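You operate a simulated robot arm through the tools that you are given. There is no shell and no other tool. Be economical: measure what you need, move in short steps, check, and stop when the job is done.

Carry out the task below with a simulated two-armed robot. There is one attempt and no reset: what you move stays moved.

## Task
Wipe up the spill on the plank bench top with the blue rag and put it back.

The check looks at the end state, three seconds after you hand in, the way a careful person would. Anything else that was tipped, shoved, dropped, spilled or broken makes it a failure.

## Robot
Two 7-joint arms with two-finger parallel grippers on one trunk, on a base that drives. Base frame: it is fixed to the floor where the robot stands at the start and does not move with it; the origin is under the middle of the robot, x ahead of it, y to its left, z up. Units: mm, degrees, N and s.
The left shoulder is at the start at [70, 177, 1120], the right one opposite. Payload 3.43 kg a hand.
Tool frame (each hand has its own): the origin (TCP) lies between the finger pads and is the grasp point; the fingertips stand 30 mm ahead of it; z points along the fingers, y is the line along which they close. Largest opening 94 mm; finger width 28, thickness 10; the body of the gripper, 50 by 96 mm, starts 55 mm behind the TCP.
Orientation is that of the tool frame in the base frame, as [roll, pitch, yaw] about the fixed x, y, z axes, in that order (R = Rz(yaw) Ry(pitch) Rx(roll)). With the fingers straight down and closing along the base's y, the tool's x points along the base's -x, its y along +y and its z along -z.

## Interface
- The arms move only by the tool nudge_tool. It takes "left_deltas", "right_deltas" or both (then of equal length, played together; a hand with none holds still); each is one flat list of numbers, 7 for each row, row after row: the turn, a rotation vector about the tool's x, y, z in degrees, then the shift along the tool's x, y, z in m, then the finger opening in m, from 0 to 0.094. In form: [wx, wy, wz, dx, dy, dz, jaw, wx, wy, wz, dx, dy, dz, jaw, ...]. A call has 1 to 12 rows; each row shifts and turns the commanded pose from where the row before left it, along the tool's axes as they then stand. A row lasts 0.2 s, in which the tool goes at most 50 mm and 8.6 degrees; a call with a longer step from one row to the next is refused whole, and so is a gripper value outside its range. Where a pose cannot be reached the arm comes as near as it can. A force on the tool above 40 N (or 10 N above the force at the start of the call, whichever is more), or a blocked arm, ends the call early, and 0.2 s more pass. The fingers move at their own pace (about 153 mm/s each) and stop on an object; they squeeze with about 41 N. The grip force told is the motor's: it shows also when the fingers shut on nothing. Time passes only in rows, and 0.2 s behind the last, so rows that do not move let the fingers close. It gives the time, the measured TCP pose, the force on the tool (base axes), the opening and the grip force at its end, in the units of the frame above (readings bear some noise), with the torque about the TCP (base axes, N m) and any sound that the robot's microphone picked up.
- Cameras (640 x 400 px; columns grow to the right, rows downward): "scene" is now at [102.8, 36.2, 1428.7]; the picture's right is [0.58, -0.82, 0.00], its down [-0.61, -0.43, -0.67] and it looks along [0.55, 0.39, -0.74] (base axes); focal length 296 px, centre (320, 200). "left" rides on the left gripper at [76, -14, -102] in its tool frame; the picture's right is [0.18, 0.98, 0.00], its down [-0.75, 0.14, -0.64] and it looks along [-0.63, 0.12, 0.77] (tool axes); focal length 243 px, centre (320, 200). "right" rides on the right gripper at [76, 14, -103] in its tool frame; the picture's right is [-0.18, 0.98, 0.00], its down [-0.75, -0.14, -0.64] and it looks along [-0.63, -0.12, 0.77] (tool axes); focal length 243 px, centre (320, 200). There is no depth. A picture from a camera that has moved, and an enlarged one, comes with that camera's place and axes in the base frame and with its lens. The place of the scene camera against the robot may be out by one fixed shift of up to 25 mm in any direction.
- capture(camera): a new picture of that camera. No time passes.
- move_column(by): slides the trunk up (or, below 0, down) by that many mm; the arms and the scene camera ride with it, the base frame stays. It gives what a move gives, with no picture.
- roll_base(legs): drives the robot by 1 to 6 legs, each [ahead, turn to the left] in mm and degrees, along the robot's own axes; the way and the turn of a leg run together, so that a leg with both is an arc; at most 1500 mm and 180 degrees a leg. The arms and the cameras ride along, it lands a little off, and it stops where it bumps. It gives what a move gives.
- head_to(pan, tilt): turns the head with the scene camera to pan (to the left, within 86 degrees either way) and tilt (down, from -29 to 69), counted from straight ahead of the robot. It gives what a move gives.
- close_up(camera, box): a new picture of the part [left, top, right, bottom] of that camera's present view, enlarged. No time passes.
- hand_in(): hands the job in; it is judged then, once.

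Go step by step. Nothing tells you exact positions but the pictures and the camera data: compare them with the known pose of the tool, close in by small moves and look again before you grip or let go. The budget is 120 turns and 88 pictures, counting those below and the enlarged ones. Unless the task says otherwise, let go and move clear before handing in, and close with one line.

The tools are called after ">>>" as a command line: name --argument value ..., lists and objects as JSON in quotes. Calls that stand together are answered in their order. nudge_tool: Moves the arms, as the interface text tells. Its arguments: {"type":"object","properties":{"left_deltas":{"type":"array"},"right_deltas":{"type":"array"}},"required":[]} The other tools are called the same way: move_column (by) slides the trunk up or down; roll_base (legs) drives the base; head_to (pan, tilt) turns the head that bears the scene camera; capture (camera) takes a picture; close_up (camera, box) takes an enlarged picture of a part of a camera's view; hand_in () hands the job in.

At the start:

```text
clock: 0.0
left_position: [393.5, 427.6, 1035.0]
left_orientation: [180.0, 0.1, 180.0]
left_contact_force: [0.2, -0.6, -0.5]
left_wrist_torque: [0.02, 0.01, -0.01]
left_grip_width: 94.0
left_grasp_force: 0.1
right_position: [487.0, 52.9, 984.4]
right_orientation: [-180.0, 0.0, 179.9]
right_contact_force: [0.3, -0.5, 0.4]
right_wrist_torque: [0.01, 0.02, 0.0]
right_grip_width: 94.0
right_grasp_force: 0.1
trunk travel left (down, up): [-700.0, 140.0]
robot x, y, heading: [1.4, 2.6, 0.1]
head pan, tilt: [35.1, 47.7]
```

scene: 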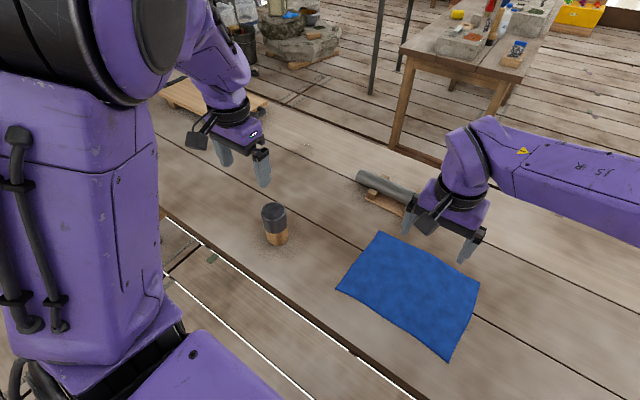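
right: 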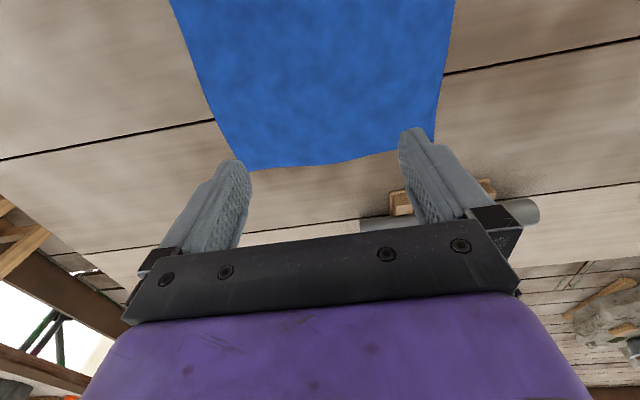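
left: 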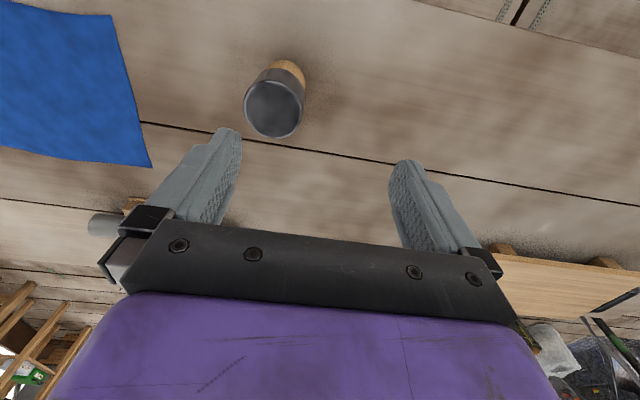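

I see the blue rag, a jar and a pipe on the bench, but no obvious spill yet. I'll look around with the head.

>>> head_to --pan 0 --tilt 50

>>> capture --camera "scene"

>>> head_to --pan -40 --tilt 48

>>> capture --camera "scene"

```text
clock: 1.0
left_position: [393.8, 427.6, 1035.0]
left_orientation: [-179.9, 0.0, -180.0]
left_contact_force: [-1.0, -0.1, 0.5]
left_wrist_torque: [-0.02, -0.04, -0.02]
left_grip_width: 93.9
left_grasp_force: 0.1
right_position: [485.9, 53.8, 984.2]
right_orientation: [-180.0, 0.0, 179.9]
right_contact_force: [0.3, 0.3, -0.4]
right_wrist_torque: [-0.04, -0.02, 0.0]
right_grip_width: 94.1
right_grasp_force: 0.0
trunk travel left (down, up): [-700.0, 140.0]
robot x, y, heading: [0.0, -0.5, 0.2]
head pan, tilt: [0.0, 50.0]
```

```text
84 pictures are left
camera scene: at [115.2, -9.2, 1425.5], right [0.0, -1.0, 0.0], down [-0.77, 0.0, -0.64], along [0.64, 0.0, -0.77], focal length 296 px, centre (320, 200)
```

scene: 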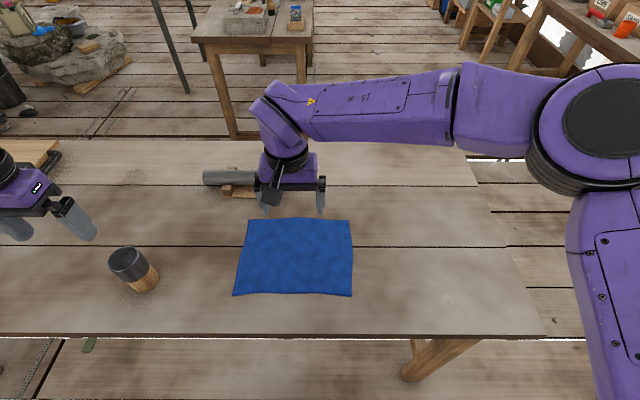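

```text
clock: 2.1
left_position: [394.3, 427.7, 1034.2]
left_orientation: [180.0, -0.1, -180.0]
left_contact_force: [-0.2, 0.4, -0.1]
left_wrist_torque: [-0.02, 0.01, 0.0]
left_grip_width: 93.9
left_grasp_force: 0.1
right_position: [486.1, 52.4, 984.2]
right_orientation: [180.0, -0.1, 179.9]
right_contact_force: [0.0, -0.1, -0.2]
right_wrist_torque: [0.04, -0.06, 0.0]
right_grip_width: 94.2
right_grasp_force: 0.1
trunk travel left (down, up): [-700.0, 140.0]
robot x, y, heading: [0.3, 0.4, -0.0]
head pan, tilt: [-40.0, 48.0]
```

```text
83 pictures are left
camera scene: at [98.6, -59.9, 1428.3], right [-0.64, -0.77, 0.0], down [-0.57, 0.48, -0.67], along [0.51, -0.43, -0.74], focal length 296 px, centre (320, 200)
```

scene: 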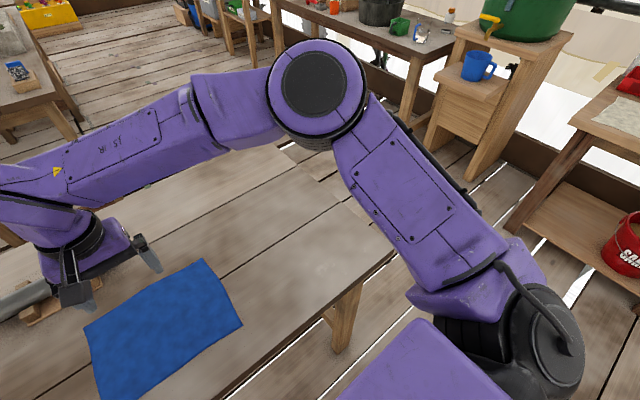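

No clear spill yet; there are faint marks at (445,298) and (130,177) in the straight-ahead view. I'll enlarge those.

>>> close_up --camera "scene" --box '[220, 160, 420, 285]'

>>> head_to --pan 0 --tilt 50

>>> close_up --camera "scene" --box '[350, 180, 550, 340]'

>>> close_up --camera "scene" --box '[0, 130, 260, 340]'

>>> head_to --pan 50 --tilt 50

>>> capture --camera "scene"

```text
3.20 times, centred on (320, 222) of scene
camera zoom: at [98.6, -59.9, 1428.3], right [-0.64, -0.77, 0.0], down [-0.57, 0.48, -0.67], along [0.51, -0.43, -0.74], focal length 946 px, centre (320, 128)
```

zoom: 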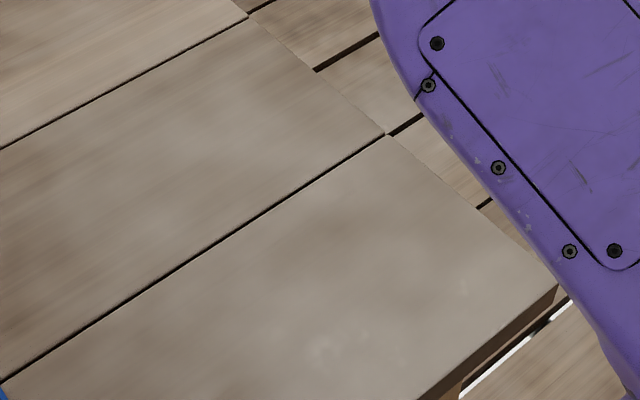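

```text
clock: 3.1
left_position: [393.3, 426.7, 1035.1]
left_orientation: [180.0, 0.0, 180.0]
left_contact_force: [0.5, 0.3, 0.3]
left_wrist_torque: [0.0, 0.0, 0.01]
left_grip_width: 94.0
left_grasp_force: 0.1
right_position: [486.2, 53.2, 984.7]
right_orientation: [179.9, 0.0, 180.0]
right_contact_force: [-0.3, 0.5, 0.6]
right_wrist_torque: [0.01, 0.01, 0.01]
right_grip_width: 94.1
right_grasp_force: 0.0
trunk travel left (down, up): [-700.0, 140.0]
robot x, y, heading: [2.4, -2.7, -0.1]
head pan, tilt: [0.0, 50.0]
```

```text
2.50 times, centred on (450, 260) of scene
camera zoom: at [115.2, -9.4, 1425.5], right [0.0, -1.0, 0.0], down [-0.77, 0.0, -0.64], along [0.64, 0.0, -0.77], focal length 739 px, centre (-5, 50)
```

zoom: 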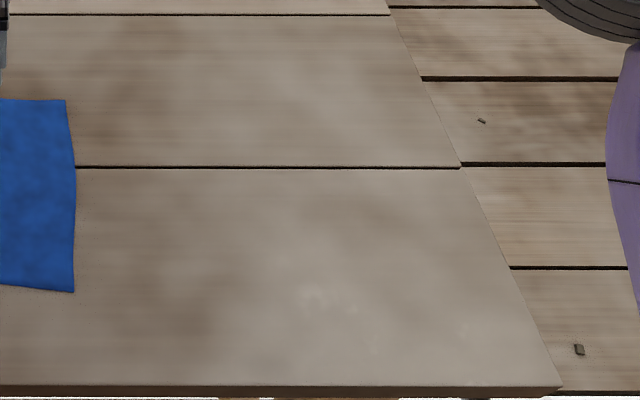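

```text
1.90 times, centred on (130, 235) of scene
camera zoom: at [115.2, -9.4, 1425.5], right [0.0, -1.0, 0.0], down [-0.77, 0.0, -0.64], along [0.64, 0.0, -0.77], focal length 563 px, centre (682, 133)
```

zoom: 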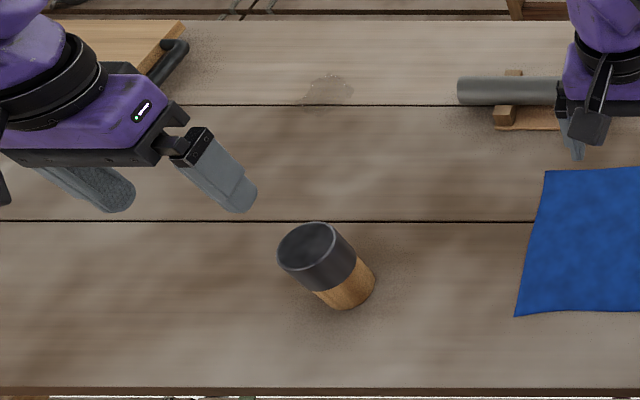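

```text
clock: 4.3
left_position: [392.7, 426.8, 1034.7]
left_orientation: [180.0, 0.0, 180.0]
left_contact_force: [0.1, 0.8, -0.3]
left_wrist_torque: [0.0, 0.0, -0.03]
left_grip_width: 94.0
left_grasp_force: 0.0
right_position: [485.2, 53.1, 984.9]
right_orientation: [180.0, 0.0, 179.9]
right_contact_force: [-0.1, -1.0, -0.3]
right_wrist_torque: [0.0, 0.01, -0.01]
right_grip_width: 94.1
right_grasp_force: 0.1
trunk travel left (down, up): [-700.0, 140.0]
robot x, y, heading: [0.7, -2.3, -0.1]
head pan, tilt: [50.0, 50.0]
```

```text
79 pictures are left
camera scene: at [87.8, 49.6, 1425.5], right [0.77, -0.64, 0.0], down [-0.49, -0.59, -0.64], along [0.41, 0.49, -0.77], focal length 296 px, centre (320, 200)
```

scene: 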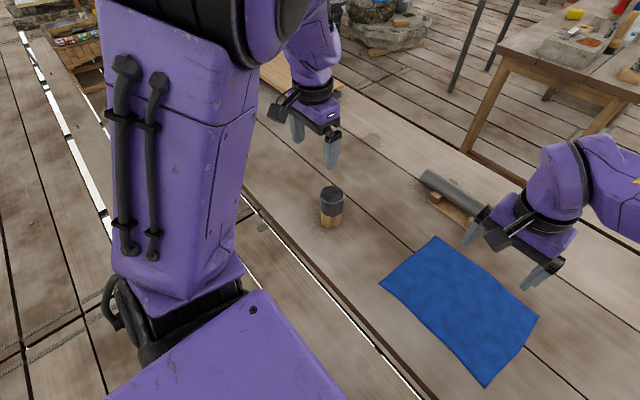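

Two faint candidates: a mark near (770, 590) behind the left hand and a glossy patch near (380, -300) at the right front. I'll carry the wrist cameras over each for a closer look.

>>> nudge_tool --right_deltas '[0, 0, 0, 0.016, -0.035, 0.002, 0.094, 0, 0, 0, 0.016, -0.035, 0.002, 0.094, 0, 0, 0, 0.016, -0.035, 0.002, 0.094, 0, 0, 0, 0.016, -0.035, 0.002, 0.094, 0, 0, 0, 0.016, -0.035, 0.002, 0.094, 0, 0, 0, 0.016, -0.035, 0.002, 0.094, 0, 0, 0, 0.016, -0.035, 0.002, 0.094, 0, 0, 0, 0.016, -0.035, 0.002, 0.094, 0, 0, 0, 0.016, -0.035, 0.002, 0.094]' --left_deltas '[0, 0, 0, -0.012, 0.008, 0, 0.094, 0, 0, 0, -0.012, 0.008, 0, 0.094, 0, 0, 0, -0.012, 0.008, 0, 0.094, 0, 0, 0, -0.012, 0.008, 0, 0.094, 0, 0, 0, -0.012, 0.008, 0, 0.094, 0, 0, 0, -0.012, 0.008, 0, 0.094, 0, 0, 0, -0.012, 0.008, 0, 0.094, 0, 0, 0, -0.012, 0.008, 0, 0.094, 0, 0, 0, -0.012, 0.008, 0, 0.094]'

>>> capture --camera "right"

>>> capture --camera "left"

```text
clock: 6.3
left_position: [501.6, 497.7, 1037.0]
left_orientation: [180.0, 0.1, 179.9]
left_contact_force: [0.3, -0.5, 0.2]
left_wrist_torque: [0.01, 0.0, 0.01]
left_grip_width: 94.0
left_grasp_force: 0.0
right_position: [340.8, -263.2, 965.5]
right_orientation: [179.8, 0.0, 179.9]
right_contact_force: [0.3, -0.4, 0.0]
right_wrist_torque: [0.03, -0.03, 0.02]
right_grip_width: 93.9
right_grasp_force: 0.1
trunk travel left (down, up): [-700.0, 140.0]
robot x, y, heading: [2.3, 1.0, -0.1]
head pan, tilt: [50.0, 50.0]
```

```text
78 pictures are left
camera right: at [265.3, -249.4, 1068.5], right [0.18, 0.98, 0.0], down [0.75, -0.14, 0.64], along [0.63, -0.12, -0.77], focal length 243 px, centre (320, 200)
```

right: 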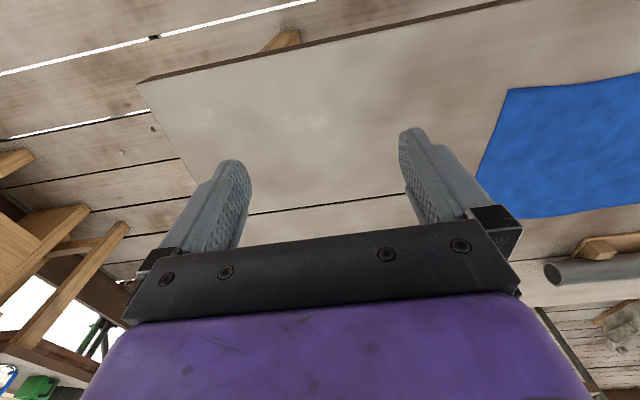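

```text
77 pictures are left
camera left: at [424.1, 482.7, 1139.8], right [-0.18, 0.98, 0.0], down [0.75, 0.14, 0.64], along [0.63, 0.12, -0.77], focal length 243 px, centre (320, 200)
```

left: 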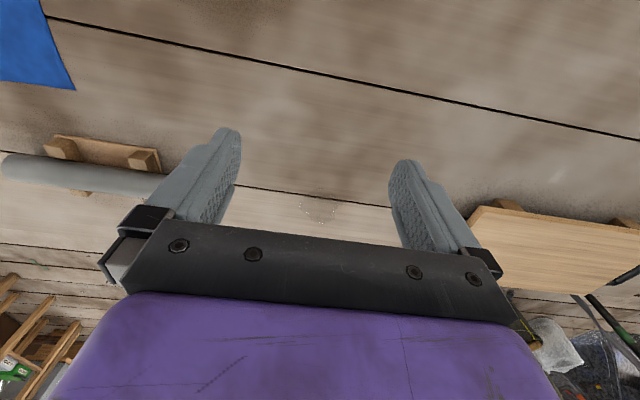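

>>> close_up --camera "left" --box '[250, 160, 400, 250]'

>>> close_up --camera "right" --box '[140, 30, 480, 220]'

```text
4.27 times, centred on (325, 205) of left
camera zoom: at [424.1, 482.7, 1139.8], right [-0.18, 0.98, 0.0], down [0.75, 0.14, 0.64], along [0.63, 0.12, -0.77], focal length 1035 px, centre (299, 179)
```

zoom: 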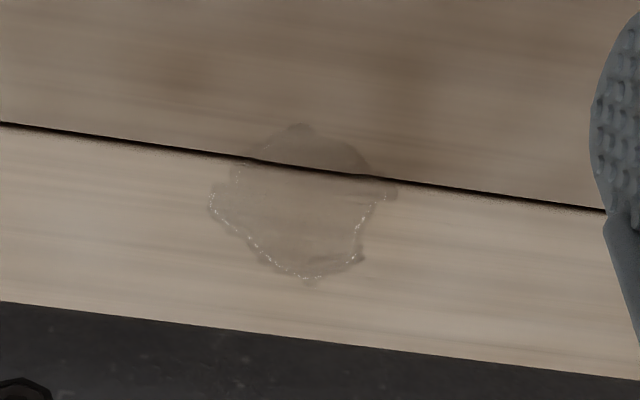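

```text
1.88 times, centred on (310, 125) of right
camera zoom: at [265.3, -249.4, 1068.5], right [0.18, 0.98, 0.0], down [0.75, -0.14, 0.64], along [0.63, -0.12, -0.77], focal length 457 px, centre (339, 341)
```

zoom: 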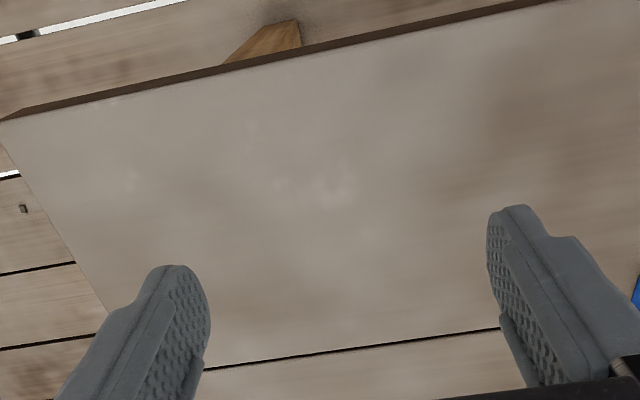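

The left mark, clear water with shiny edges, is the spill. Cross-checking the cameras puts the table top nearer z = 800 and the spill near (719, 538), so I'll have to drive closer. I'll check the room in front of the base.

>>> head_to --pan 0 --tilt 69

>>> capture --camera "scene"

>>> head_to --pan 60 --tilt 66

>>> capture --camera "scene"

```text
clock: 7.5
left_position: [502.5, 498.0, 1034.9]
left_orientation: [-179.9, 0.0, 180.0]
left_contact_force: [0.9, 0.6, 0.2]
left_wrist_torque: [0.01, 0.0, 0.01]
left_grip_width: 93.8
left_grasp_force: 0.1
right_position: [342.6, -261.5, 965.7]
right_orientation: [179.9, 0.0, 179.8]
right_contact_force: [-0.4, 1.0, -0.3]
right_wrist_torque: [-0.03, -0.02, -0.02]
right_grip_width: 94.1
right_grasp_force: 0.0
trunk travel left (down, up): [-700.0, 140.0]
robot x, y, heading: [-0.7, -3.8, 0.1]
head pan, tilt: [0.0, 68.8]
```

```text
74 pictures are left
camera scene: at [94.1, -9.5, 1403.6], right [0.0, -1.0, 0.0], down [-0.93, 0.0, -0.36], along [0.36, 0.0, -0.93], focal length 296 px, centre (320, 200)
```

scene: 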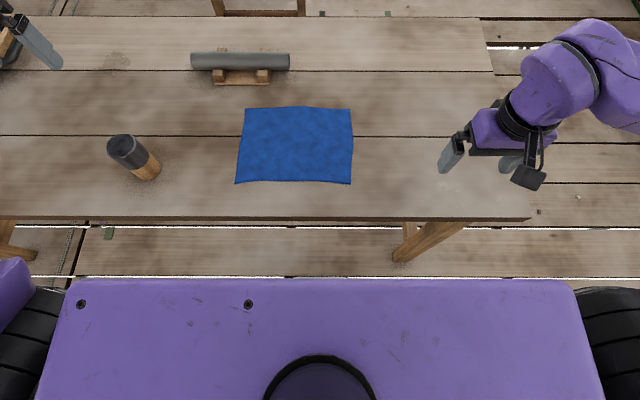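

```text
clock: 8.8
left_position: [501.8, 498.9, 1035.4]
left_orientation: [179.9, 0.0, 179.9]
left_contact_force: [-0.1, 0.2, -0.2]
left_wrist_torque: [0.0, 0.0, -0.02]
left_grip_width: 93.9
left_grasp_force: 0.1
right_position: [342.2, -261.3, 966.3]
right_orientation: [-179.9, 0.0, 179.9]
right_contact_force: [-0.8, -0.7, -0.3]
right_wrist_torque: [0.04, 0.03, 0.0]
right_grip_width: 94.0
right_grasp_force: 0.0
trunk travel left (down, up): [-700.0, 140.0]
robot x, y, heading: [-1.7, -1.5, 0.1]
head pan, tilt: [60.0, 66.0]
```

```text
73 pictures are left
camera scene: at [67.9, 42.0, 1406.4], right [0.87, -0.5, 0.0], down [-0.46, -0.79, -0.41], along [0.2, 0.35, -0.91], focal length 296 px, centre (320, 200)
```

scene: 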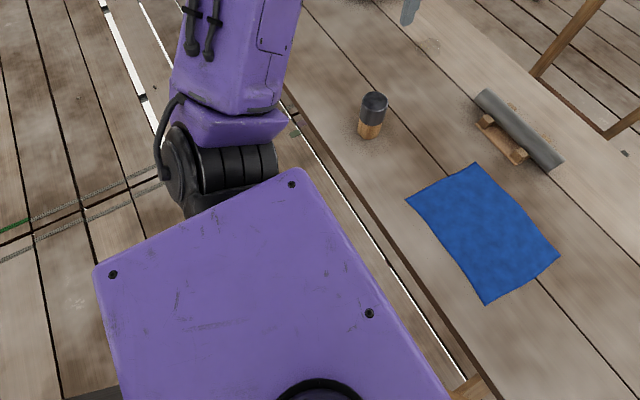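

The left mark is confirmed as the target, and the chest clears the bench edge by about 160 mm. I'll first bring the left hand over the rag's middle, near (469, 50).

>>> nudge_tool --left_deltas '[0, 0, 0, 0.003, -0.045, 0.002, 0.06, 0, 0, 0, 0.003, -0.045, 0.002, 0.06, 0, 0, 0, 0.003, -0.045, 0.002, 0.06, 0, 0, 0, 0.003, -0.045, 0.002, 0.06, 0, 0, 0, 0.003, -0.045, 0.002, 0.06, 0, 0, 0, 0.003, -0.045, 0.002, 0.06, 0, 0, 0, 0.003, -0.045, 0.002, 0.06, 0, 0, 0, 0.003, -0.045, 0.002, 0.06, 0, 0, 0, 0.003, -0.045, 0.002, 0.06, 0, 0, 0, 0.005, -0.044, 0.004, 0.06, 0, 0, 0, 0, 0, 0.04, 0.06, 0, 0, 0, 0, 0, 0.04, 0.06]'

>>> capture --camera "left"

>>> head_to --pan 0 --tilt 55

>>> capture --camera "scene"

```text
clock: 11.4
left_position: [471.6, 50.4, 930.8]
left_orientation: [180.0, 0.1, 180.0]
left_contact_force: [-0.4, -0.7, 0.1]
left_wrist_torque: [0.04, -0.03, -0.01]
left_grip_width: 60.0
left_grasp_force: 0.1
right_position: [343.7, -262.6, 966.3]
right_orientation: [179.9, 0.1, 179.9]
right_contact_force: [-0.5, 0.7, -0.3]
right_wrist_torque: [-0.01, 0.01, -0.01]
right_grip_width: 94.1
right_grasp_force: 0.0
trunk travel left (down, up): [-700.0, 140.0]
robot x, y, heading: [1.8, -1.8, -0.5]
head pan, tilt: [60.0, 66.0]
```

```text
72 pictures are left
camera left: at [393.6, 36.0, 1033.5], right [-0.18, 0.98, 0.0], down [0.75, 0.14, 0.64], along [0.63, 0.12, -0.77], focal length 243 px, centre (320, 200)
```

left: 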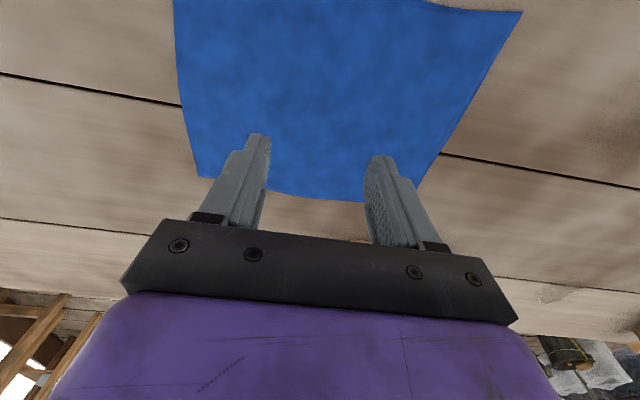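

```text
clock: 12.7
left_position: [470.9, 50.0, 930.9]
left_orientation: [-180.0, -0.1, 179.9]
left_contact_force: [0.6, -0.5, 0.9]
left_wrist_torque: [0.02, 0.01, -0.02]
left_grip_width: 59.9
left_grasp_force: 0.1
right_position: [342.7, -261.7, 965.0]
right_orientation: [179.9, 0.0, 179.9]
right_contact_force: [0.5, 0.6, -0.3]
right_wrist_torque: [0.0, 0.02, 0.02]
right_grip_width: 94.1
right_grasp_force: 0.0
trunk travel left (down, up): [-700.0, 140.0]
robot x, y, heading: [-2.7, -3.2, 0.0]
head pan, tilt: [0.0, 55.0]
```

```text
71 pictures are left
camera scene: at [110.2, -9.6, 1419.0], right [0.0, -1.0, 0.0], down [-0.82, 0.0, -0.57], along [0.57, 0.0, -0.82], focal length 296 px, centre (320, 200)
```

scene: 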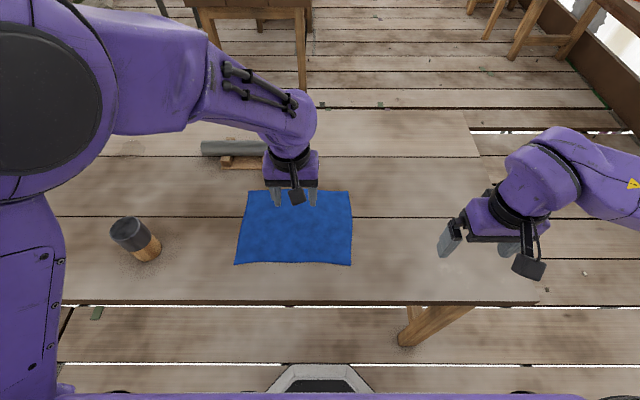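

Triangulating the rag again gives its centre at about (473, 58) with the surface at z ≈ 800. I'll lower the hand carefully until it touches.

>>> nudge_tool --left_deltas '[0, 0, 0, 0, 0.002, 0.03, 0.06, 0, 0, 0, 0, 0.003, 0.03, 0.06, 0, 0, 0, 0, 0, 0.02, 0.06, 0, 0, 0, 0, 0, 0.006, 0.06, 0, 0, 0, 0, 0, 0.004, 0.06, 0, 0, 0, 0, 0, 0.004, 0.06, 0, 0, 0, 0, 0, 0, 0.06]'

>>> capture --camera "left"

```text
clock: 14.3
left_position: [470.7, 56.2, 838.7]
left_orientation: [-179.9, 0.0, -179.8]
left_contact_force: [-0.2, -1.4, -0.2]
left_wrist_torque: [0.0, 0.0, -0.06]
left_grip_width: 59.8
left_grasp_force: 0.0
right_position: [341.8, -261.5, 966.9]
right_orientation: [-179.9, 0.1, 179.9]
right_contact_force: [0.7, -0.3, -0.3]
right_wrist_torque: [0.03, 0.01, 0.01]
right_grip_width: 93.9
right_grasp_force: 0.1
trunk travel left (down, up): [-700.0, 140.0]
robot x, y, heading: [-0.4, -0.7, 0.1]
head pan, tilt: [0.0, 55.0]
```

```text
70 pictures are left
camera left: at [393.1, 42.0, 941.3], right [-0.19, 0.98, 0.0], down [0.75, 0.14, 0.64], along [0.63, 0.12, -0.77], focal length 243 px, centre (320, 200)
```

left: 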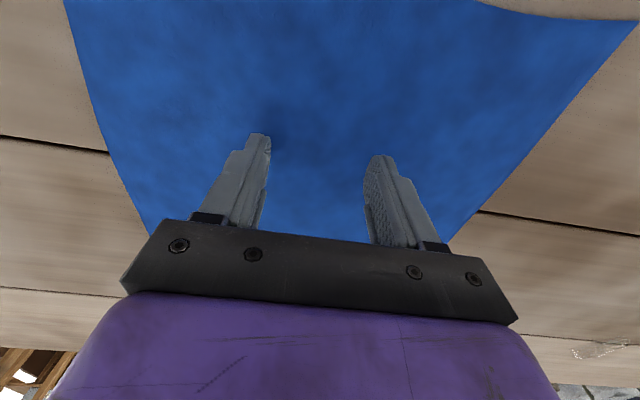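

Not yet touching; I'll go on down in 2–3 mm steps.

>>> nudge_tool --left_deltas '[0, 0, 0, 0, 0, 0.003, 0.06, 0, 0, 0, 0, 0, 0.003, 0.06, 0, 0, 0, 0, 0, 0.003, 0.06, 0, 0, 0, 0, 0, 0.003, 0.06, 0, 0, 0, 0, 0, 0, 0.06]'

>>> capture --camera "left"

```text
clock: 15.7
left_position: [472.9, 55.5, 831.3]
left_orientation: [-179.7, 0.7, -179.7]
left_contact_force: [-5.1, 0.6, 22.4]
left_wrist_torque: [0.72, 0.42, 0.15]
left_grip_width: 60.0
left_grasp_force: 0.1
right_position: [340.2, -262.3, 967.3]
right_orientation: [179.9, 0.2, 179.9]
right_contact_force: [0.7, 0.3, -0.4]
right_wrist_torque: [-0.02, -0.02, -0.02]
right_grip_width: 93.9
right_grasp_force: 0.0
trunk travel left (down, up): [-700.0, 140.0]
robot x, y, heading: [5.1, -1.3, -0.1]
head pan, tilt: [0.0, 55.0]
stopped in row 5 (left hand): the force on the tool passed its limit (the readings are from after the stop); the commanded pose is now the measured one
```

```text
69 pictures are left
camera left: at [392.5, 41.2, 934.0], right [-0.19, 0.98, -0.01], down [0.75, 0.15, 0.65], along [0.64, 0.12, -0.76], focal length 243 px, centre (320, 200)
```

left: 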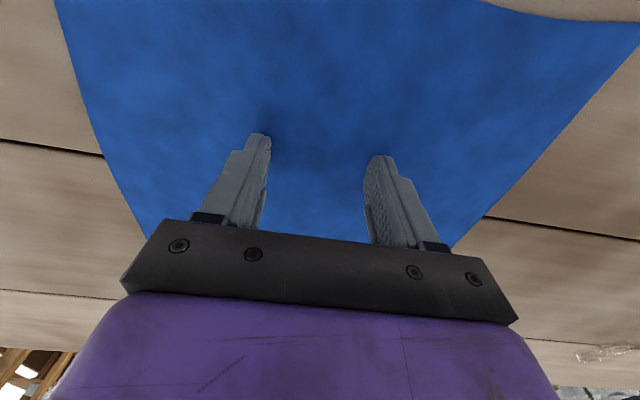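

Contact at TCP z ≈ 831, so the surface is at about 800. I'll close the fingers on the cloth.

>>> nudge_tool --left_deltas '[0, 0, 0, 0, 0, 0, 0.045, 0, 0, 0, 0, 0, 0, 0.03, 0, 0, 0, 0, 0, 0, 0.015, 0, 0, 0, 0, 0, 0, 0, 0, 0, 0, 0, 0, 0, 0, 0, 0, 0, 0, 0, 0, 0]'

>>> capture --camera "left"

```text
clock: 17.1
left_position: [470.9, 56.6, 831.2]
left_orientation: [-179.8, 0.7, -179.8]
left_contact_force: [3.9, 5.8, 35.3]
left_wrist_torque: [0.27, 0.28, -0.07]
left_grip_width: 0.3
left_grasp_force: 33.3
right_position: [339.9, -261.1, 968.8]
right_orientation: [-180.0, 0.2, 179.9]
right_contact_force: [0.7, -0.6, -0.2]
right_wrist_torque: [-0.01, -0.03, 0.01]
right_grip_width: 93.9
right_grasp_force: 0.0
trunk travel left (down, up): [-700.0, 140.0]
robot x, y, heading: [1.3, -0.7, -0.0]
head pan, tilt: [0.0, 55.0]
```

```text
68 pictures are left
camera left: at [392.5, 42.2, 933.8], right [-0.19, 0.98, -0.01], down [0.75, 0.15, 0.65], along [0.64, 0.12, -0.76], focal length 243 px, centre (320, 200)
```

left: 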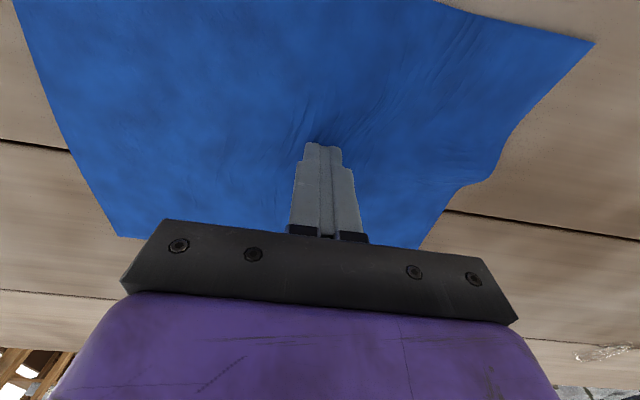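

The cloth has gathered between the fingers. I'll lift gently to test the hold.

>>> nudge_tool --left_deltas '[0, 0, 0, 0, 0, -0.01, 0, 0, 0, 0, 0, 0, -0.015, 0, 0, 0, 0, 0, 0, -0.02, 0, 0, 0, 0, 0, 0, -0.02, 0, 0, 0, 0, 0, 0, -0.02, 0]'

>>> capture --camera "left"

>>> capture --camera "scene"

```text
clock: 18.2
left_position: [471.4, 54.4, 913.1]
left_orientation: [-179.6, 0.4, -179.9]
left_contact_force: [0.2, 1.3, 0.7]
left_wrist_torque: [-0.01, 0.0, 0.02]
left_grip_width: 0.1
left_grasp_force: 32.7
right_position: [341.7, -262.7, 967.4]
right_orientation: [-179.9, 0.0, 179.9]
right_contact_force: [-0.2, 0.0, 0.0]
right_wrist_torque: [0.02, -0.05, -0.01]
right_grip_width: 93.9
right_grasp_force: 0.2
trunk travel left (down, up): [-700.0, 140.0]
robot x, y, heading: [1.0, 0.8, -0.0]
head pan, tilt: [0.0, 55.0]
```

```text
67 pictures are left
camera left: at [393.0, 40.8, 1016.6], right [-0.19, 0.98, 0.0], down [0.75, 0.14, 0.65], along [0.64, 0.12, -0.76], focal length 243 px, centre (320, 200)
```

left: 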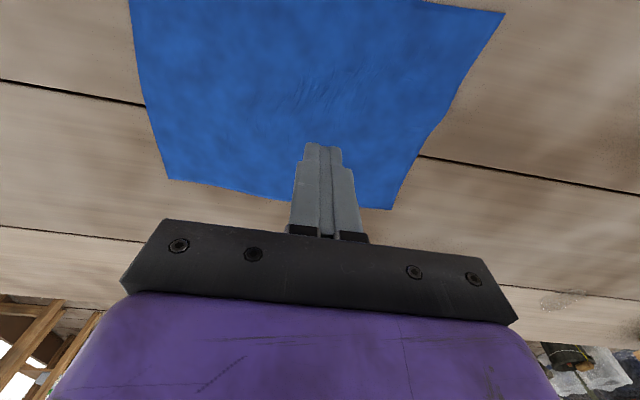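

```text
66 pictures are left
camera scene: at [109.7, -9.2, 1419.1], right [0.0, -1.0, 0.0], down [-0.82, 0.0, -0.57], along [0.57, 0.0, -0.82], focal length 296 px, centre (320, 200)
```

scene: 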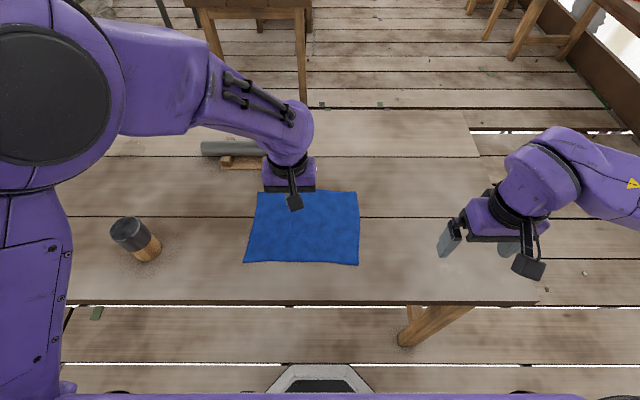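

The cloth slipped out. I'll instead pinch the rag's left edge, at y ≈ 168, with one finger outside the edge and one on the cloth so it buckles between them.

>>> nudge_tool --left_deltas '[0, 0, 0, 0, 0.03, 0, 0.07, 0, 0, 0, 0, 0.03, 0, 0.07, 0, 0, 0, 0, 0.031, 0, 0.07, 0, 0, 0, 0, 0, 0.03, 0.07, 0, 0, 0, 0, 0, 0.03, 0.07, 0, 0, 0, 0, 0, 0.008, 0.07, 0, 0, 0, 0, 0, 0, 0.07]'

>>> capture --camera "left"

```text
clock: 19.9
left_position: [471.6, 146.1, 845.1]
left_orientation: [-179.8, 0.3, -179.8]
left_contact_force: [0.2, -0.1, -0.1]
left_wrist_torque: [-0.01, -0.03, 0.0]
left_grip_width: 69.9
left_grasp_force: 0.0
right_position: [341.8, -261.9, 967.5]
right_orientation: [179.9, -0.1, 179.9]
right_contact_force: [0.2, -0.2, -0.5]
right_wrist_torque: [0.0, -0.01, -0.02]
right_grip_width: 93.9
right_grasp_force: 0.0
trunk travel left (down, up): [-700.0, 140.0]
robot x, y, heading: [0.0, -0.5, 0.1]
head pan, tilt: [0.0, 55.0]
```

```text
65 pictures are left
camera left: at [394.0, 132.3, 948.5], right [-0.19, 0.98, 0.0], down [0.75, 0.15, 0.65], along [0.64, 0.12, -0.76], focal length 243 px, centre (320, 200)
```

left: 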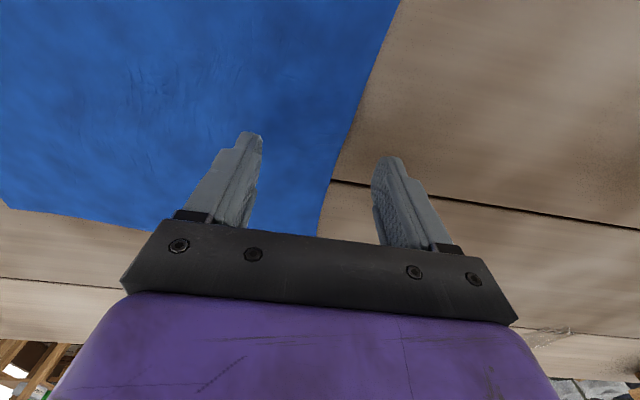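

The fingers straddle the edge well. I'll go down to contact.

>>> nudge_tool --left_deltas '[0, 0, 0, 0, 0, 0.006, 0.07, 0, 0, 0, 0, 0, 0.004, 0.07, 0, 0, 0, 0, 0, 0.003, 0.07, 0, 0, 0, 0, 0, 0.002, 0.07, 0, 0, 0, 0, 0, 0.001, 0.07, 0, 0, 0, 0, 0, 0, 0.07]'

```text
clock: 21.2
left_position: [471.1, 146.5, 831.6]
left_orientation: [-179.8, 0.6, -179.9]
left_contact_force: [0.9, 1.2, 19.0]
left_wrist_torque: [-0.63, 0.13, 0.0]
left_grip_width: 69.1
left_grasp_force: 0.0
right_position: [340.4, -261.8, 967.5]
right_orientation: [179.8, 0.1, 179.9]
right_contact_force: [0.0, 0.2, 0.3]
right_wrist_torque: [0.0, 0.01, 0.0]
right_grip_width: 93.8
right_grasp_force: 0.0
trunk travel left (down, up): [-700.0, 140.0]
robot x, y, heading: [-2.0, 0.5, 0.0]
head pan, tilt: [0.0, 55.0]
```

Contact at 19 N. I'll close slowly.

>>> nudge_tool --left_deltas '[0, 0, 0, 0, 0, 0, 0.06, 0, 0, 0, 0, 0, 0, 0.05, 0, 0, 0, 0, 0, 0, 0.04, 0, 0, 0, 0, 0, 0, 0.03, 0, 0, 0, 0, 0, 0, 0.02, 0, 0, 0, 0, 0, 0, 0.01, 0, 0, 0, 0, 0, 0, 0, 0, 0, 0, 0, 0, 0, 0, 0, 0, 0, 0, 0, 0, 0]'

>>> capture --camera "left"

```text
clock: 23.2
left_position: [470.3, 147.5, 831.7]
left_orientation: [-179.8, 0.6, -179.8]
left_contact_force: [-4.1, 5.8, 31.0]
left_wrist_torque: [-0.08, 0.39, -0.12]
left_grip_width: 21.6
left_grasp_force: 41.2
right_position: [337.2, -261.8, 967.4]
right_orientation: [180.0, 0.2, 179.8]
right_contact_force: [0.1, 0.6, 0.2]
right_wrist_torque: [0.01, -0.01, -0.03]
right_grip_width: 94.1
right_grasp_force: 0.0
trunk travel left (down, up): [-700.0, 140.0]
robot x, y, heading: [3.0, 1.0, 0.0]
head pan, tilt: [0.0, 55.0]
```

```text
64 pictures are left
camera left: at [391.1, 132.7, 934.0], right [-0.19, 0.98, 0.0], down [0.75, 0.15, 0.65], along [0.64, 0.12, -0.76], focal length 243 px, centre (320, 200)
```

left: 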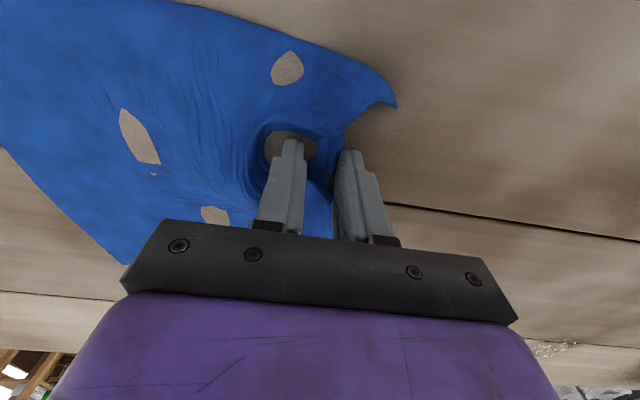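

The fingers stopped at 21.6 mm, so there is a real wad of cloth between them. I'll lift slowly.

>>> nudge_tool --left_deltas '[0, 0, 0, 0, 0, -0.005, 0, 0, 0, 0, 0, 0, -0.01, 0, 0, 0, 0, 0, 0, -0.01, 0, 0, 0, 0, 0, 0, -0.015, 0, 0, 0, 0, 0, 0, -0.015, 0, 0, 0, 0, 0, 0, -0.015, 0]'

>>> capture --camera "left"

>>> capture --camera "scene"

```text
clock: 24.6
left_position: [472.4, 147.4, 900.0]
left_orientation: [-179.8, 0.5, -179.8]
left_contact_force: [0.9, 0.1, -1.5]
left_wrist_torque: [-0.03, -0.03, 0.04]
left_grip_width: 2.1
left_grasp_force: 36.9
right_position: [341.3, -262.1, 966.7]
right_orientation: [179.9, 0.0, 179.9]
right_contact_force: [-0.5, -0.3, 0.2]
right_wrist_torque: [-0.01, -0.04, 0.02]
right_grip_width: 94.0
right_grasp_force: 0.0
trunk travel left (down, up): [-700.0, 140.0]
robot x, y, heading: [0.5, -0.5, -0.0]
head pan, tilt: [0.0, 55.0]
```

```text
63 pictures are left
camera left: at [393.8, 132.8, 1002.6], right [-0.19, 0.98, 0.0], down [0.75, 0.15, 0.65], along [0.64, 0.12, -0.76], focal length 243 px, centre (320, 200)
```

left: 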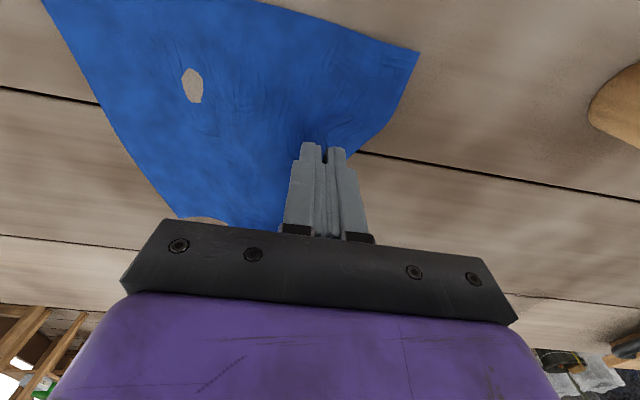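

```text
62 pictures are left
camera scene: at [110.0, -9.7, 1419.0], right [0.0, -1.0, 0.0], down [-0.82, 0.0, -0.57], along [0.57, 0.0, -0.82], focal length 296 px, centre (320, 200)
```

scene: 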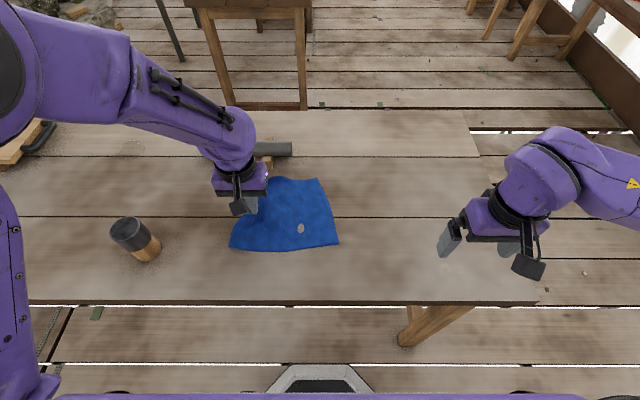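

The edge is held at 2.1 mm. I'll lift higher, looking as it comes free.

>>> nudge_tool --left_deltas '[0, 0, 0, 0, 0, -0.02, 0, 0, 0, 0, 0, 0, -0.02, 0, 0, 0, 0, 0, 0, -0.02, 0, 0, 0, 0, 0, 0, -0.02, 0, 0, 0, 0, 0, 0, -0.02, 0, 0, 0, 0, 0, 0, -0.02, 0, 0, 0, 0, 0, 0, -0.02, 0, 0, 0, 0, 0, 0, -0.02, 0, 0, 0, 0, 0, 0, -0.02, 0]'

>>> capture --camera "scene"

>>> capture --camera "left"

```text
clock: 26.6
left_position: [470.3, 147.9, 1081.1]
left_orientation: [-179.8, 0.4, -179.8]
left_contact_force: [-0.2, -0.8, -0.2]
left_wrist_torque: [-0.01, 0.0, 0.01]
left_grip_width: 2.1
left_grasp_force: 37.0
right_position: [343.1, -260.8, 966.3]
right_orientation: [179.9, 0.0, 179.9]
right_contact_force: [-0.4, -0.2, 0.0]
right_wrist_torque: [0.02, -0.01, 0.02]
right_grip_width: 93.9
right_grasp_force: 0.1
trunk travel left (down, up): [-700.0, 140.0]
robot x, y, heading: [0.1, -2.9, -0.1]
head pan, tilt: [0.0, 55.0]
```

```text
61 pictures are left
camera scene: at [109.8, -9.6, 1419.1], right [0.0, -1.0, 0.0], down [-0.82, 0.0, -0.57], along [0.57, 0.0, -0.82], focal length 296 px, centre (320, 200)
```

scene: 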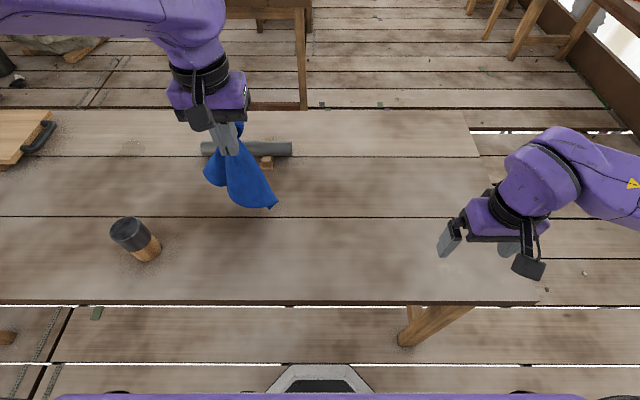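

```text
60 pictures are left
camera left: at [392.0, 134.1, 1183.5], right [-0.19, 0.98, 0.0], down [0.75, 0.15, 0.65], along [0.64, 0.12, -0.76], focal length 243 px, centre (320, 200)
```

left: 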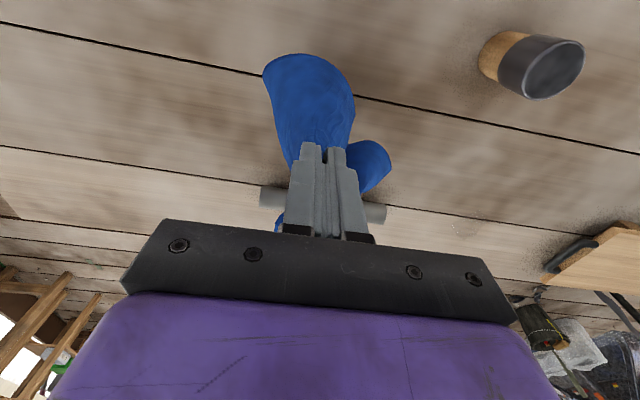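

The rag hangs freely from the left hand. I'll raise the trunk for clearance, then back off, swing around and park nearer the spill.

>>> move_column --by 138

>>> roll_base --legs '[[-150, 0], [0, 45]]'

>>> head_to --pan 0 --tilt 50

>>> capture --camera "scene"

```text
clock: 28.3
left_position: [470.4, 147.8, 1217.6]
left_orientation: [-180.0, 0.4, -179.9]
left_contact_force: [-0.5, 0.7, 0.3]
left_wrist_torque: [0.0, 0.02, 0.0]
left_grip_width: 1.9
left_grasp_force: 36.7
right_position: [342.3, -261.5, 1105.0]
right_orientation: [179.9, 0.0, 180.0]
right_contact_force: [-0.1, 0.0, 0.4]
right_wrist_torque: [-0.03, 0.01, 0.0]
right_grip_width: 94.1
right_grasp_force: 0.0
trunk travel left (down, up): [-838.0, 2.0]
robot x, y, heading: [1.9, 2.6, -0.0]
head pan, tilt: [0.0, 55.0]
```

```text
clock: 31.7
left_position: [80.1, 436.2, 1218.9]
left_orientation: [-179.9, 0.5, -134.9]
left_contact_force: [0.8, 0.1, 0.2]
left_wrist_torque: [0.01, 0.0, -0.07]
left_grip_width: 2.3
left_grasp_force: 37.0
right_position: [276.8, 55.5, 1104.8]
right_orientation: [179.9, 0.0, -135.4]
right_contact_force: [-0.1, -0.2, -0.7]
right_wrist_torque: [0.0, 0.03, 0.01]
right_grip_width: 93.9
right_grasp_force: 0.0
trunk travel left (down, up): [-838.0, 2.0]
robot x, y, heading: [-152.7, -0.3, 44.9]
head pan, tilt: [0.0, 55.0]
```

```text
clock: 32.4
left_position: [78.9, 436.6, 1218.4]
left_orientation: [-179.8, 0.4, -135.1]
left_contact_force: [0.4, 0.2, -0.7]
left_wrist_torque: [0.0, -0.02, -0.05]
left_grip_width: 2.1
left_grasp_force: 36.6
right_position: [276.1, 55.5, 1105.1]
right_orientation: [179.8, 0.0, -135.4]
right_contact_force: [1.2, 0.1, 0.0]
right_wrist_torque: [0.01, 0.02, -0.02]
right_grip_width: 94.2
right_grasp_force: 0.1
trunk travel left (down, up): [-838.0, 2.0]
robot x, y, heading: [-151.5, -2.5, 44.8]
head pan, tilt: [0.0, 50.0]
```

```text
59 pictures are left
camera scene: at [-72.4, 80.0, 1563.5], right [0.7, -0.71, 0.0], down [-0.54, -0.54, -0.64], along [0.46, 0.45, -0.77], focal length 296 px, centre (320, 200)
```

scene: 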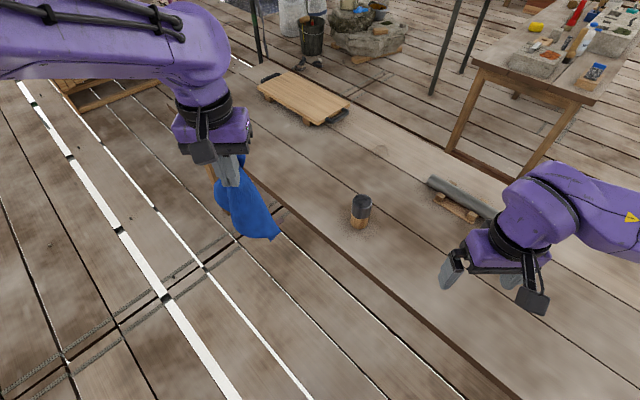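

Clear so far. I'll drive diagonally ahead and square up to the bench.

>>> roll_base --legs '[[330, 0], [0, -45]]'

>>> capture --camera "scene"

```text
clock: 36.6
left_position: [550.8, 386.9, 1218.6]
left_orientation: [-179.8, 0.3, -179.0]
left_contact_force: [-0.1, -1.5, 0.2]
left_wrist_torque: [0.0, 0.02, 0.04]
left_grip_width: 1.8
left_grasp_force: 37.0
right_position: [428.4, -23.0, 1104.7]
right_orientation: [179.9, 0.0, -179.3]
right_contact_force: [0.4, 0.4, 0.2]
right_wrist_torque: [0.0, -0.02, 0.0]
right_grip_width: 94.0
right_grasp_force: 0.1
trunk travel left (down, up): [-838.0, 2.0]
robot x, y, heading: [79.0, 230.8, 0.8]
head pan, tilt: [0.0, 50.0]
```

```text
58 pictures are left
camera scene: at [197.6, 224.4, 1563.5], right [0.01, -1.0, 0.0], down [-0.77, -0.01, -0.64], along [0.64, 0.01, -0.77], focal length 296 px, centre (320, 200)
```

scene: 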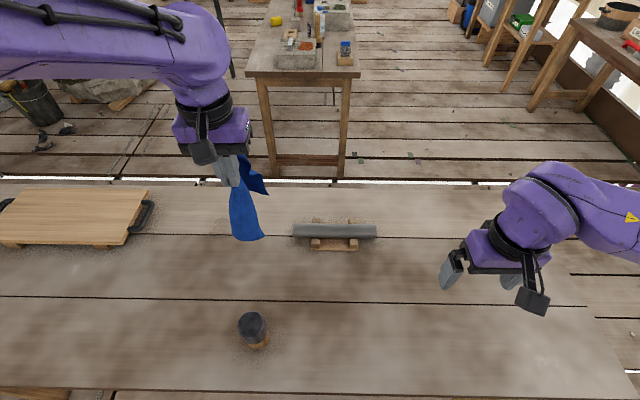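

The robot is now at (79, 231). I'll go 50 mm further ahead, then move the rag over the spill and look.

>>> roll_base --legs '[[50, -0.8]]'

>>> nudge_tool --left_deltas '[0, 0, 0, -0.01, 0.036, 0, 0, 0, 0, 0, -0.023, 0.036, 0, 0, 0, 0, 0, -0.023, 0.036, 0, 0, 0, 0, 0, -0.023, 0.036, 0, 0, 0, 0, 0, -0.02, 0.03, 0, 0]'

>>> head_to --pan 25 --tilt 50

>>> capture --camera "scene"

>>> capture --camera "left"

```text
clock: 37.5
left_position: [591.2, 381.3, 1223.3]
left_orientation: [-179.8, 0.9, -179.8]
left_contact_force: [-1.3, -0.3, -0.8]
left_wrist_torque: [0.03, -0.1, 0.03]
left_grip_width: 2.0
left_grasp_force: 36.8
right_position: [463.5, -29.0, 1107.5]
right_orientation: [179.9, 0.6, 179.8]
right_contact_force: [-0.5, 0.1, -0.2]
right_wrist_torque: [-0.02, -0.06, 0.01]
right_grip_width: 94.0
right_grasp_force: 0.0
trunk travel left (down, up): [-838.0, 2.0]
robot x, y, heading: [133.8, 229.1, -0.0]
head pan, tilt: [0.0, 50.0]
```

```text
clock: 38.7
left_position: [699.5, 556.1, 1217.9]
left_orientation: [-179.8, 0.3, -179.8]
left_contact_force: [0.0, 0.2, -0.6]
left_wrist_torque: [-0.03, 0.0, 0.02]
left_grip_width: 2.1
left_grasp_force: 36.1
right_position: [472.0, -26.9, 1105.0]
right_orientation: [-180.0, -0.1, 179.9]
right_contact_force: [0.8, 0.5, -0.9]
right_wrist_torque: [-0.03, -0.01, 0.0]
right_grip_width: 94.1
right_grasp_force: 0.0
trunk travel left (down, up): [-838.0, 2.0]
robot x, y, heading: [127.2, 232.2, 0.1]
head pan, tilt: [0.0, 50.0]
```

```text
clock: 39.6
left_position: [699.5, 553.3, 1218.7]
left_orientation: [-179.8, 0.4, -179.8]
left_contact_force: [0.8, -0.3, -0.5]
left_wrist_torque: [0.01, 0.0, 0.03]
left_grip_width: 1.9
left_grasp_force: 37.1
right_position: [472.1, -29.6, 1105.0]
right_orientation: [179.9, 0.1, 179.9]
right_contact_force: [-0.4, 0.6, -0.3]
right_wrist_torque: [-0.05, 0.04, -0.02]
right_grip_width: 93.9
right_grasp_force: 0.0
trunk travel left (down, up): [-838.0, 2.0]
robot x, y, heading: [130.3, 231.3, 0.0]
head pan, tilt: [25.0, 50.0]
```

```text
57 pictures are left
camera scene: at [238.9, 254.3, 1563.6], right [0.42, -0.91, 0.0], down [-0.69, -0.32, -0.64], along [0.58, 0.27, -0.77], focal length 296 px, centre (320, 200)
```

scene: 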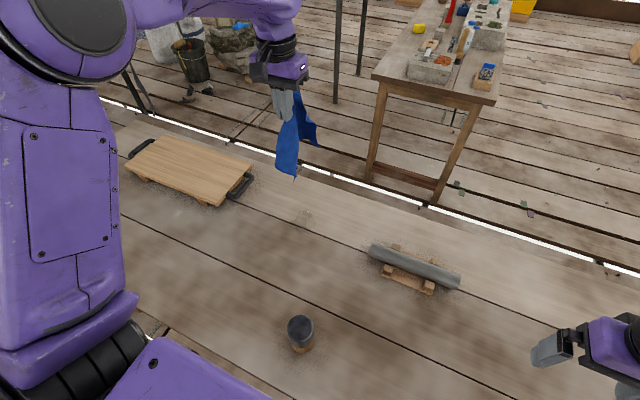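

```text
56 pictures are left
camera left: at [621.7, 539.6, 1321.6], right [-0.19, 0.98, 0.0], down [0.75, 0.15, 0.65], along [0.64, 0.12, -0.76], focal length 243 px, centre (320, 200)
```

left: 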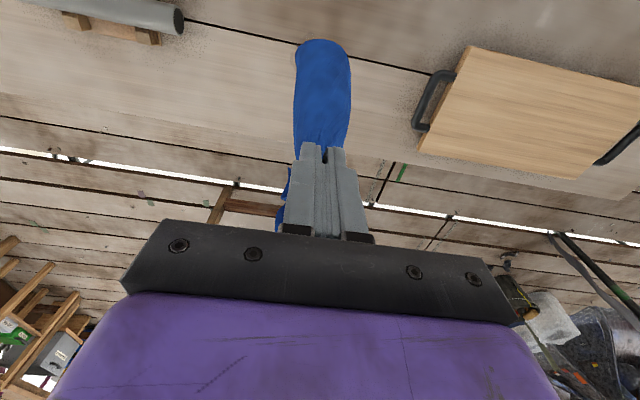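

The spill is right below the hand and the board and pipe are well clear. I'll lower the trunk and then the hand until the rag lies on the spill.

>>> move_column --by -138

>>> nudge_tool --left_deltas '[0, 0, 0, -0.003, 0, 0.025, 0, 0, 0, 0, -0.003, 0, 0.025, 0, 0, 0, 0, -0.003, 0, 0.025, 0, 0, 0, 0, -0.003, 0, 0.025, 0, 0, 0, 0, -0.003, 0, 0.025, 0, 0, 0, 0, 0, 0, 0.025, 0, 0, 0, 0, 0, 0, 0.025, 0, 0, 0, 0, 0, 0, 0.025, 0]'

>>> capture --camera "scene"

>>> capture --camera "left"

```text
clock: 41.2
left_position: [699.3, 554.9, 1080.1]
left_orientation: [-179.8, 0.4, -179.9]
left_contact_force: [0.5, -0.6, -0.3]
left_wrist_torque: [0.0, 0.05, 0.06]
left_grip_width: 2.0
left_grasp_force: 37.0
right_position: [472.9, -29.4, 966.2]
right_orientation: [179.9, 0.0, 179.8]
right_contact_force: [-0.2, -0.1, 0.3]
right_wrist_torque: [0.0, -0.02, 0.02]
right_grip_width: 94.1
right_grasp_force: 0.1
trunk travel left (down, up): [-700.0, 140.0]
robot x, y, heading: [130.9, 228.6, 0.1]
head pan, tilt: [25.0, 50.0]
```

```text
clock: 43.0
left_position: [714.8, 554.9, 880.5]
left_orientation: [-179.8, 0.4, -179.8]
left_contact_force: [0.6, 0.4, 0.4]
left_wrist_torque: [0.0, -0.01, 0.03]
left_grip_width: 1.9
left_grasp_force: 36.8
right_position: [472.9, -28.6, 965.9]
right_orientation: [179.9, 0.0, 179.9]
right_contact_force: [-0.4, 0.1, 0.8]
right_wrist_torque: [0.01, 0.0, -0.02]
right_grip_width: 94.2
right_grasp_force: 0.0
trunk travel left (down, up): [-700.0, 140.0]
robot x, y, heading: [127.6, 230.4, -0.0]
head pan, tilt: [25.0, 50.0]
```

```text
55 pictures are left
camera scene: at [239.6, 255.3, 1425.5], right [0.42, -0.91, 0.0], down [-0.69, -0.32, -0.64], along [0.58, 0.27, -0.77], focal length 296 px, centre (320, 200)
```

scene: 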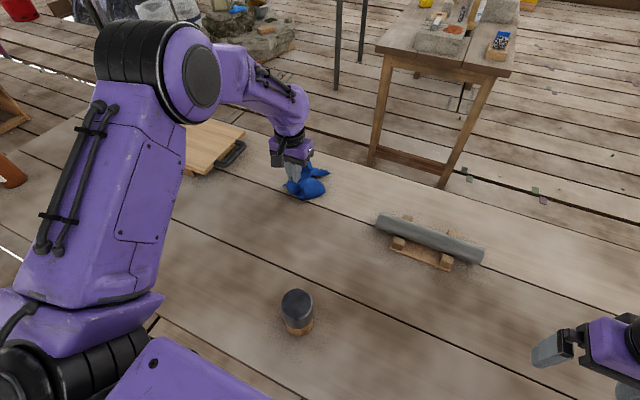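

```text
54 pictures are left
camera left: at [637.5, 541.3, 983.6], right [-0.19, 0.98, -0.01], down [0.75, 0.15, 0.65], along [0.64, 0.12, -0.76], focal length 243 px, centre (320, 200)
```

left: 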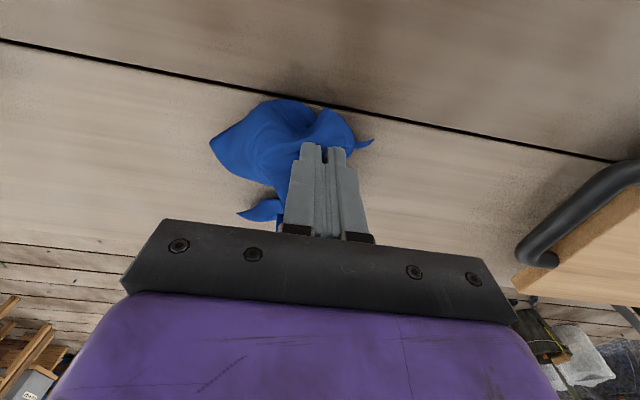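

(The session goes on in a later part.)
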